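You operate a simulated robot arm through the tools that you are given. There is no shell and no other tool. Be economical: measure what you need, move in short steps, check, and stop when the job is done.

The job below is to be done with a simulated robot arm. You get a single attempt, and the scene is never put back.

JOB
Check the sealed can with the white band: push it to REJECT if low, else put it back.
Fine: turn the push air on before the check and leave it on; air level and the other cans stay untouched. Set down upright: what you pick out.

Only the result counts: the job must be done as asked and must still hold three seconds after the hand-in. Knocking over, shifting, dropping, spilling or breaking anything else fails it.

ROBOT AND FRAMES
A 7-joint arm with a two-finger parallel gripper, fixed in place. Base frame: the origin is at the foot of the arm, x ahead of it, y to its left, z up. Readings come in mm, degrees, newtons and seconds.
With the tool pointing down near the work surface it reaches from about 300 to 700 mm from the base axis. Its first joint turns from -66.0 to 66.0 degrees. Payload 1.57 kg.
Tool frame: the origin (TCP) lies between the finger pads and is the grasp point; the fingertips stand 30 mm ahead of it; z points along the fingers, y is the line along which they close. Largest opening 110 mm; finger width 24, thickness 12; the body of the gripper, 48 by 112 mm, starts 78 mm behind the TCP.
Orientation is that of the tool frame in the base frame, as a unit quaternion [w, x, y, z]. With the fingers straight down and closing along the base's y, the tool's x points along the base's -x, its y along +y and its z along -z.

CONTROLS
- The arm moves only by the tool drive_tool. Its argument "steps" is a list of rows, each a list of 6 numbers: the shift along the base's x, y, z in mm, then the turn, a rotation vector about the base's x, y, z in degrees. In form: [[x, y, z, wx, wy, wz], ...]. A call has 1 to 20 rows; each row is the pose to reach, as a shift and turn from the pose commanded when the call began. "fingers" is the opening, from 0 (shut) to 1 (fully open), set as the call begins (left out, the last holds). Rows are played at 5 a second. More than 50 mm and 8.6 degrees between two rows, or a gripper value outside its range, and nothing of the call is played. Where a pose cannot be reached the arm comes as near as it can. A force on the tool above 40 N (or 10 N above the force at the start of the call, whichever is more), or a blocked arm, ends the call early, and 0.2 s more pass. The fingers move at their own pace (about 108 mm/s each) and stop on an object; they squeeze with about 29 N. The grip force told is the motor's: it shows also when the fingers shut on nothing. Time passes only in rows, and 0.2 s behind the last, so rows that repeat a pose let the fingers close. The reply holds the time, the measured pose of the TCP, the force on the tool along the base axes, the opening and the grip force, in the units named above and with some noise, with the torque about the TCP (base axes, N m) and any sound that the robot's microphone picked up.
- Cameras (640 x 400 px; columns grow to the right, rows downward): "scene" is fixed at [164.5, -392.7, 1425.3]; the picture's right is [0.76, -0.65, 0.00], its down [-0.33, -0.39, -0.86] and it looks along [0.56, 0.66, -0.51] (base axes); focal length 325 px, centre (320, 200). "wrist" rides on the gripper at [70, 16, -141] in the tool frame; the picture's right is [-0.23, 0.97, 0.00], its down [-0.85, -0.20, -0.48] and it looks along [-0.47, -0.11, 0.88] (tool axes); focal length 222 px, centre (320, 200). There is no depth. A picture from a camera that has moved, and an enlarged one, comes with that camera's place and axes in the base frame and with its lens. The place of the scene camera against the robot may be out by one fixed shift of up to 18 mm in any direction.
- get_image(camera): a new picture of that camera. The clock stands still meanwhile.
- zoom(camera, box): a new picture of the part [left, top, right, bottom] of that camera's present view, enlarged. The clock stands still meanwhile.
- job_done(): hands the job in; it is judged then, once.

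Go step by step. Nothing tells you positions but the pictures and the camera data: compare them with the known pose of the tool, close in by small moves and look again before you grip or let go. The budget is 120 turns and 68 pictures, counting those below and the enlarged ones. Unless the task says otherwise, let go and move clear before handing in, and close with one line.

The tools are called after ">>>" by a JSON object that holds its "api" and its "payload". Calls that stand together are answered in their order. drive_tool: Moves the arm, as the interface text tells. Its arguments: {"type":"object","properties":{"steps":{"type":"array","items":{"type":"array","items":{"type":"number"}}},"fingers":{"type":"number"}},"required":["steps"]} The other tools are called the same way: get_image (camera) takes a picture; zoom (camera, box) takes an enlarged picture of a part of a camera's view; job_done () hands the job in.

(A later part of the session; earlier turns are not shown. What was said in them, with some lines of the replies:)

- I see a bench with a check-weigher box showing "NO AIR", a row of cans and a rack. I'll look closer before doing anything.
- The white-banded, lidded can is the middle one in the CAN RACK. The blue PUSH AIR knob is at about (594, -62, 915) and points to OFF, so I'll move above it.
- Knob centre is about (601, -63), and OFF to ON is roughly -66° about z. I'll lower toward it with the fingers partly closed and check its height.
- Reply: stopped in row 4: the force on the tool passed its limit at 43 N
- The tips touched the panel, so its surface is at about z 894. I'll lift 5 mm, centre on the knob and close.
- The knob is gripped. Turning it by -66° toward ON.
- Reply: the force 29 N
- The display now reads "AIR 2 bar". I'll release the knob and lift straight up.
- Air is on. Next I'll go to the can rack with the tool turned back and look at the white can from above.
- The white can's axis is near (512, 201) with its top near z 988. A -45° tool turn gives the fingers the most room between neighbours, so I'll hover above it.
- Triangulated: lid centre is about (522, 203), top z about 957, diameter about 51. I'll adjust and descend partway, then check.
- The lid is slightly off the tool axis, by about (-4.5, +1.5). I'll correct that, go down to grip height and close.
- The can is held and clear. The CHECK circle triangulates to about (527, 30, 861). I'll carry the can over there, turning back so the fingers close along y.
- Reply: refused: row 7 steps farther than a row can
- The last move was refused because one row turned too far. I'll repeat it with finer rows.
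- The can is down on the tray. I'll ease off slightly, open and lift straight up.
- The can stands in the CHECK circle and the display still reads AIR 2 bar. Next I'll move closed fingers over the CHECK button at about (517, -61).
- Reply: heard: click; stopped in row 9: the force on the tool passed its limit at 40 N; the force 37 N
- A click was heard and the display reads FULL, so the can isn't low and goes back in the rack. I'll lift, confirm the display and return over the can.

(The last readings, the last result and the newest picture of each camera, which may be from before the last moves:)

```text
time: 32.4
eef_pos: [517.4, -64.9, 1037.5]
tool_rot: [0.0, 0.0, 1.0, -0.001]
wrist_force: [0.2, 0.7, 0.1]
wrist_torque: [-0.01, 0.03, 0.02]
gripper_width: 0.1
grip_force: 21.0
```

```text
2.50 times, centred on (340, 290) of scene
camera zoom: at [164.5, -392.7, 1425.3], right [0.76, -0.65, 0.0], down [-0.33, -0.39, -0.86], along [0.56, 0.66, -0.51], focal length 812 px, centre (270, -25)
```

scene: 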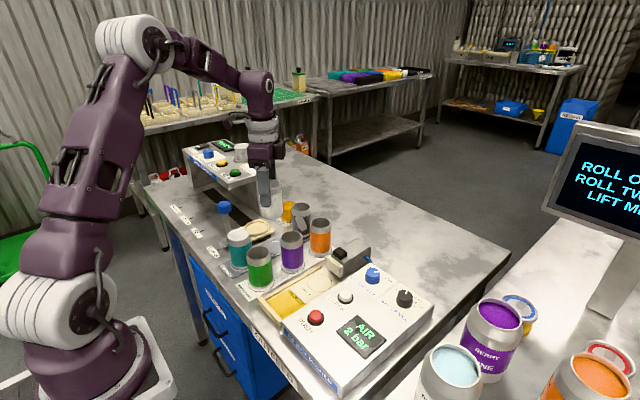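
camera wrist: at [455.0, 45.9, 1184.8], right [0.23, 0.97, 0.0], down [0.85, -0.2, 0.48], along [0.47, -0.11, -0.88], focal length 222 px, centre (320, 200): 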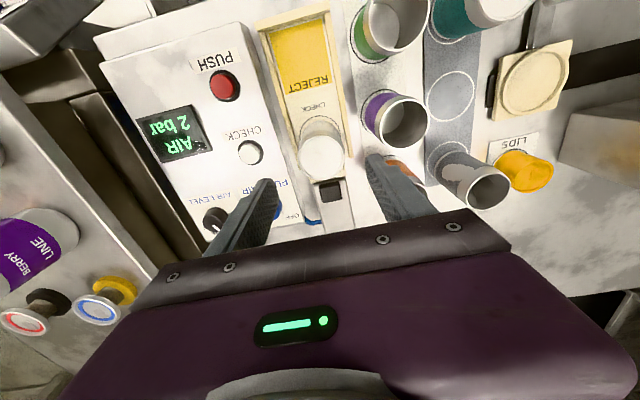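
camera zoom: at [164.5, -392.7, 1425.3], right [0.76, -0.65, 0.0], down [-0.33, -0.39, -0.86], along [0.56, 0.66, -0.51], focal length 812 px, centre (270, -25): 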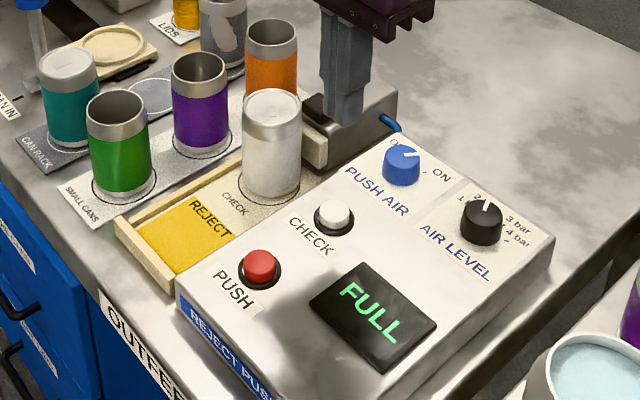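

FULL is confirmed. Moving over the can at (524, 30) with the fingers open.

>>> {"api": "drive_tool", "payload": {"steps": [[0, 0, 10, 0, 0, 0], [2, 35, 10, 0, 0, 0], [5, 70, 10, 0, 0, 0], [7, 94, 5, 0, 0, 0], [7, 94, 5, 0, 0, 0]], "fingers": 0.7}}

>>> {"api": "drive_tool", "payload": {"steps": [[0, 0, -30, 0, 0, 0], [0, 0, -42, 0, 0, 0], [0, 0, -42, 0, 0, 0]]}}

>>> {"api": "zoom", "payload": {"camera": "wrist", "box": [220, 100, 420, 225]}}

```text
time: 33.6
eef_pos: [525.4, 32.3, 1043.7]
tool_rot: [0.0, 0.0, 1.0, -0.001]
wrist_force: [-0.6, -0.6, 1.1]
wrist_torque: [0.02, 0.01, -0.02]
gripper_width: 77.0
grip_force: 0.0
```

```text
time: 34.4
eef_pos: [524.4, 33.8, 1001.5]
tool_rot: [0.001, 0.0, 1.0, -0.001]
wrist_force: [-0.1, 1.0, 0.5]
wrist_torque: [-0.02, 0.02, 0.01]
gripper_width: 77.3
grip_force: 0.1
```

```text
3.20 times, centred on (320, 162) of wrist
camera zoom: at [455.1, 48.7, 1142.7], right [0.23, 0.97, 0.0], down [0.85, -0.2, 0.48], along [0.47, -0.11, -0.88], focal length 711 px, centre (320, 320)
```

zoom: 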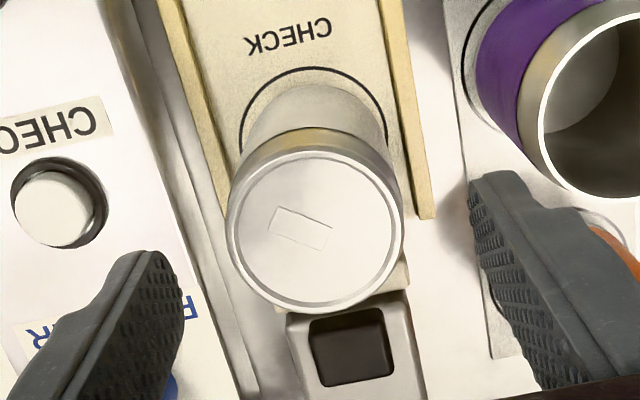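

>>> {"api": "drive_tool", "payload": {"steps": [[0, -2.5, -15, 0, 0, 0], [0, -2.5, -40, 0, 0, 0], [0, -2.5, -62, 0, 0, 0], [0, -2.5, -62, 0, 0, 0]]}}

>>> {"api": "drive_tool", "payload": {"steps": [[0, 0, 0, 0, 0, 0], [0, 0, 0, 0, 0, 0], [0, 0, 0, 0, 0, 0]], "fingers": 0.3}}

>>> {"api": "drive_tool", "payload": {"steps": [[0, 0, 5, 0, 0, 0], [0, 0, 25, 0, 0, 0], [0, 0, 65, 0, 0, 0], [0, 0, 110, 0, 0, 0], [0, 0, 150, 0, 0, 0], [0, 0, 150, 0, 0, 0]]}}

>>> {"api": "get_image", "payload": {"camera": "wrist"}}

```text
time: 35.4
eef_pos: [524.1, 30.1, 940.2]
tool_rot: [0.001, 0.0, 1.0, -0.001]
wrist_force: [0.1, 1.2, 0.3]
wrist_torque: [-0.01, 0.02, 0.03]
gripper_width: 77.0
grip_force: 0.1
```

```text
time: 36.2
eef_pos: [523.9, 30.6, 941.1]
tool_rot: [0.0, 0.0, 1.0, -0.001]
wrist_force: [-0.6, 0.0, -0.2]
wrist_torque: [-0.05, 0.03, 0.0]
gripper_width: 51.2
grip_force: 29.0
```

```text
time: 37.6
eef_pos: [521.6, 27.9, 1088.5]
tool_rot: [0.001, 0.0, 1.0, -0.001]
wrist_force: [0.1, -0.1, -2.0]
wrist_torque: [-0.01, 0.04, -0.01]
gripper_width: 51.8
grip_force: 28.9
```

```text
21 pictures are left
camera wrist: at [451.8, 44.1, 1230.2], right [0.23, 0.97, 0.0], down [0.85, -0.2, 0.48], along [0.47, -0.11, -0.88], focal length 222 px, centre (320, 200)
```

wrist: 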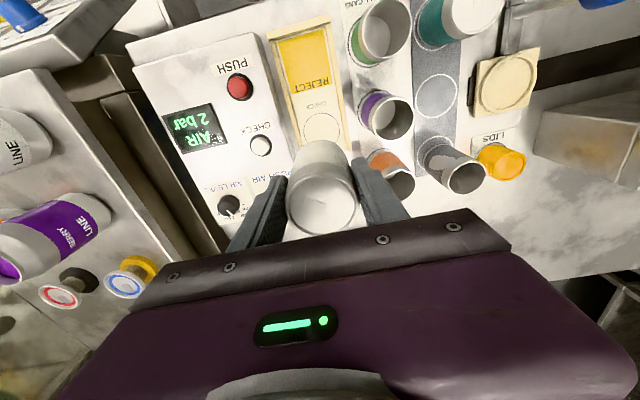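

The can is held again and the tray circle is empty. Carrying it back over its rack ring with the tool turned -45°.

>>> {"api": "drive_tool", "payload": {"steps": [[0, 10, 0, 0, 0, -3], [-1, 38, 0, 0, 0, -10], [-2, 68, 0, 0, 0, -17], [-4, 98, 0, 0, 0, -24], [-5, 128, 0, 0, 0, -31], [-6, 158, 0, 0, 0, -38], [-7.5, 178.5, 0, 0, 0, -45], [-7.5, 178.5, 0, 0, 0, -45], [-7.5, 178.5, -40, 0, 0, -45], [-7.5, 178.5, -80, 0, 0, -45], [-7.5, 178.5, -105, 0, 0, -45], [-7.5, 178.5, -105, 0, 0, -45]]}}

>>> {"api": "zoom", "payload": {"camera": "wrist", "box": [220, 70, 420, 195]}}

>>> {"api": "zoom", "payload": {"camera": "scene", "box": [220, 190, 340, 290]}}

```text
time: 40.2
eef_pos: [519.0, 210.7, 984.9]
tool_rot: [0.001, 0.382, 0.924, -0.001]
wrist_force: [-0.9, 0.5, -1.5]
wrist_torque: [0.01, 0.04, 0.02]
gripper_width: 51.8
grip_force: 29.1
```

```text
3.20 times, centred on (320, 132) of wrist
camera zoom: at [479.8, 269.9, 1126.2], right [0.85, 0.53, 0.0], down [0.46, -0.74, 0.48], along [0.25, -0.41, -0.88], focal length 711 px, centre (320, 416)
```

zoom: 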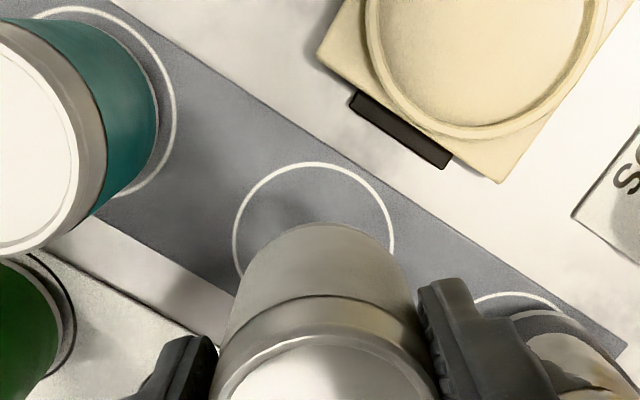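

```text
4.00 times, centred on (280, 240) of scene
camera zoom: at [164.6, -392.6, 1425.3], right [0.76, -0.65, 0.0], down [-0.33, -0.39, -0.86], along [0.56, 0.66, -0.51], focal length 1299 px, centre (480, 40)
```

zoom: 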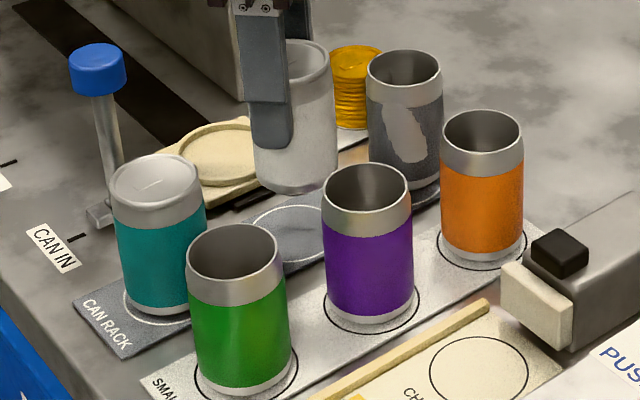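

>>> {"api": "drive_tool", "payload": {"steps": [[-3, 0.5, -15, 0, 0, 0], [-3, 0.5, -30, 0, 0, 0], [-3, 0.5, -41, 0, 0, 0], [-3, 0.5, -41, 0, 0, 0]]}}

>>> {"api": "drive_tool", "payload": {"steps": [[0, 0, -1.5, 0, 0, 0], [0, 0, -3, 0, 0, 0], [0, 0, -3, 0, 0, 0]]}}

>>> {"api": "zoom", "payload": {"camera": "wrist", "box": [220, 70, 420, 195]}}

```text
time: 41.2
eef_pos: [515.0, 209.7, 943.9]
tool_rot: [0.0, 0.383, 0.924, 0.0]
wrist_force: [-0.6, 0.7, -2.2]
wrist_torque: [0.01, 0.0, 0.02]
gripper_width: 51.8
grip_force: 28.9
```

```text
time: 42.0
eef_pos: [513.6, 207.8, 940.4]
tool_rot: [0.0, 0.383, 0.924, -0.001]
wrist_force: [-0.2, 0.7, -1.8]
wrist_torque: [0.01, 0.01, 0.0]
gripper_width: 51.5
grip_force: 29.2
```

```text
3.20 times, centred on (320, 132) of wrist
camera zoom: at [475.7, 268.8, 1082.1], right [0.85, 0.53, 0.0], down [0.46, -0.74, 0.48], along [0.25, -0.41, -0.88], focal length 711 px, centre (320, 416)
```

zoom: 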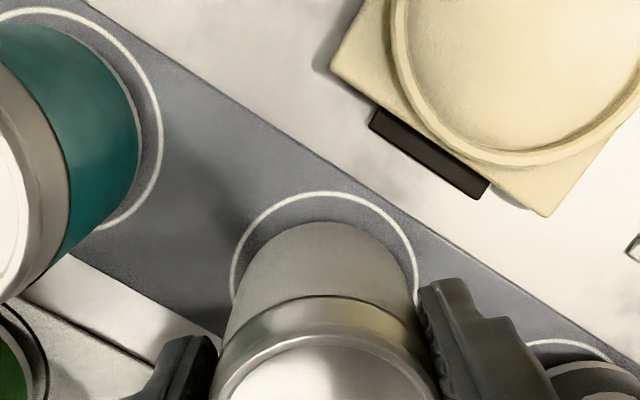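

>>> {"api": "drive_tool", "payload": {"steps": [[0, 0, -1.5, 0, 0, 0], [0, 0, -2.5, 0, 0, 0], [0, 0, -2.5, 0, 0, 0]]}}

```text
time: 42.8
eef_pos: [514.2, 207.1, 937.6]
tool_rot: [0.001, 0.383, 0.924, -0.001]
wrist_force: [-2.6, -0.2, 19.7]
wrist_torque: [-0.14, -0.05, -0.14]
gripper_width: 51.9
grip_force: 29.3
```

Contact with the rack. I'll ease off, release and lift away.

>>> {"api": "drive_tool", "payload": {"steps": [[0, 0, 1, 0, 0, 0], [0, 0, 1, 0, 0, 0]]}}

>>> {"api": "drive_tool", "payload": {"steps": [[0, 0, 0, 0, 0, 0], [0, 0, 0, 0, 0, 0], [0, 0, 20, 0, 0, 0], [0, 0, 60, 0, 0, 0], [0, 0, 105, 0, 0, 0], [0, 0, 150, 0, 0, 0], [0, 0, 190, 0, 0, 0], [0, 0, 190, 0, 0, 0]], "fingers": 0.7}}

>>> {"api": "zoom", "payload": {"camera": "scene", "box": [200, 180, 440, 370]}}

>>> {"api": "get_image", "payload": {"camera": "wrist"}}

```text
time: 43.4
eef_pos: [513.3, 207.8, 937.8]
tool_rot: [0.001, 0.383, 0.924, -0.001]
wrist_force: [1.2, -1.4, 1.6]
wrist_torque: [-0.04, -0.1, -0.05]
gripper_width: 51.8
grip_force: 28.5
```

```text
time: 45.2
eef_pos: [512.3, 205.2, 1130.2]
tool_rot: [0.0, 0.383, 0.924, -0.001]
wrist_force: [0.4, 0.5, -0.3]
wrist_torque: [0.01, 0.01, 0.0]
gripper_width: 77.0
grip_force: 0.1
```

```text
2.11 times, centred on (320, 275) of scene
camera zoom: at [164.5, -392.7, 1425.3], right [0.76, -0.65, 0.0], down [-0.33, -0.39, -0.86], along [0.56, 0.66, -0.51], focal length 684 px, centre (320, 42)
```

zoom: 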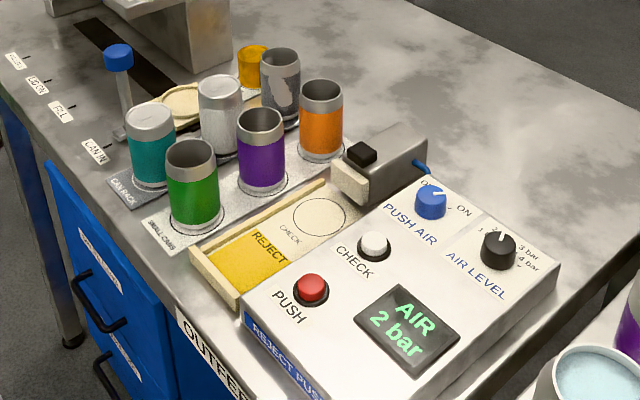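

```text
16 pictures are left
camera wrist: at [475.2, 265.9, 1272.5], right [0.85, 0.53, 0.0], down [0.46, -0.74, 0.48], along [0.25, -0.41, -0.88], focal length 222 px, centre (320, 200)
```

wrist: 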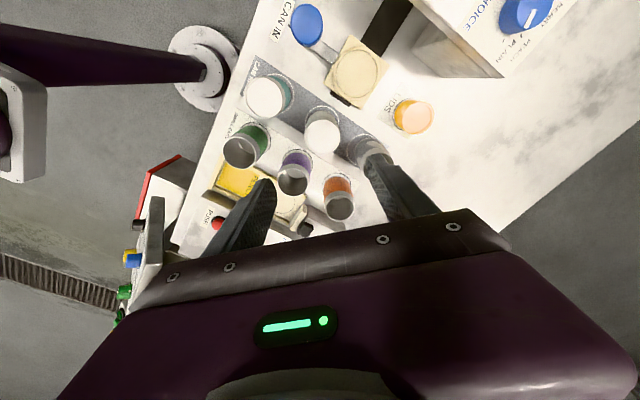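

The white can stands upright in its rack ring, the air is on at 2 bar, the other cans haven't moved and the gripper is clear. Handing in.

>>> {"api": "job_done", "payload": {}}

```text
The job is handed in.
```

I turned the push air on and checked the white-band can. It read FULL, so I put it back upright in its rack ring and left the air on at 2 bar.
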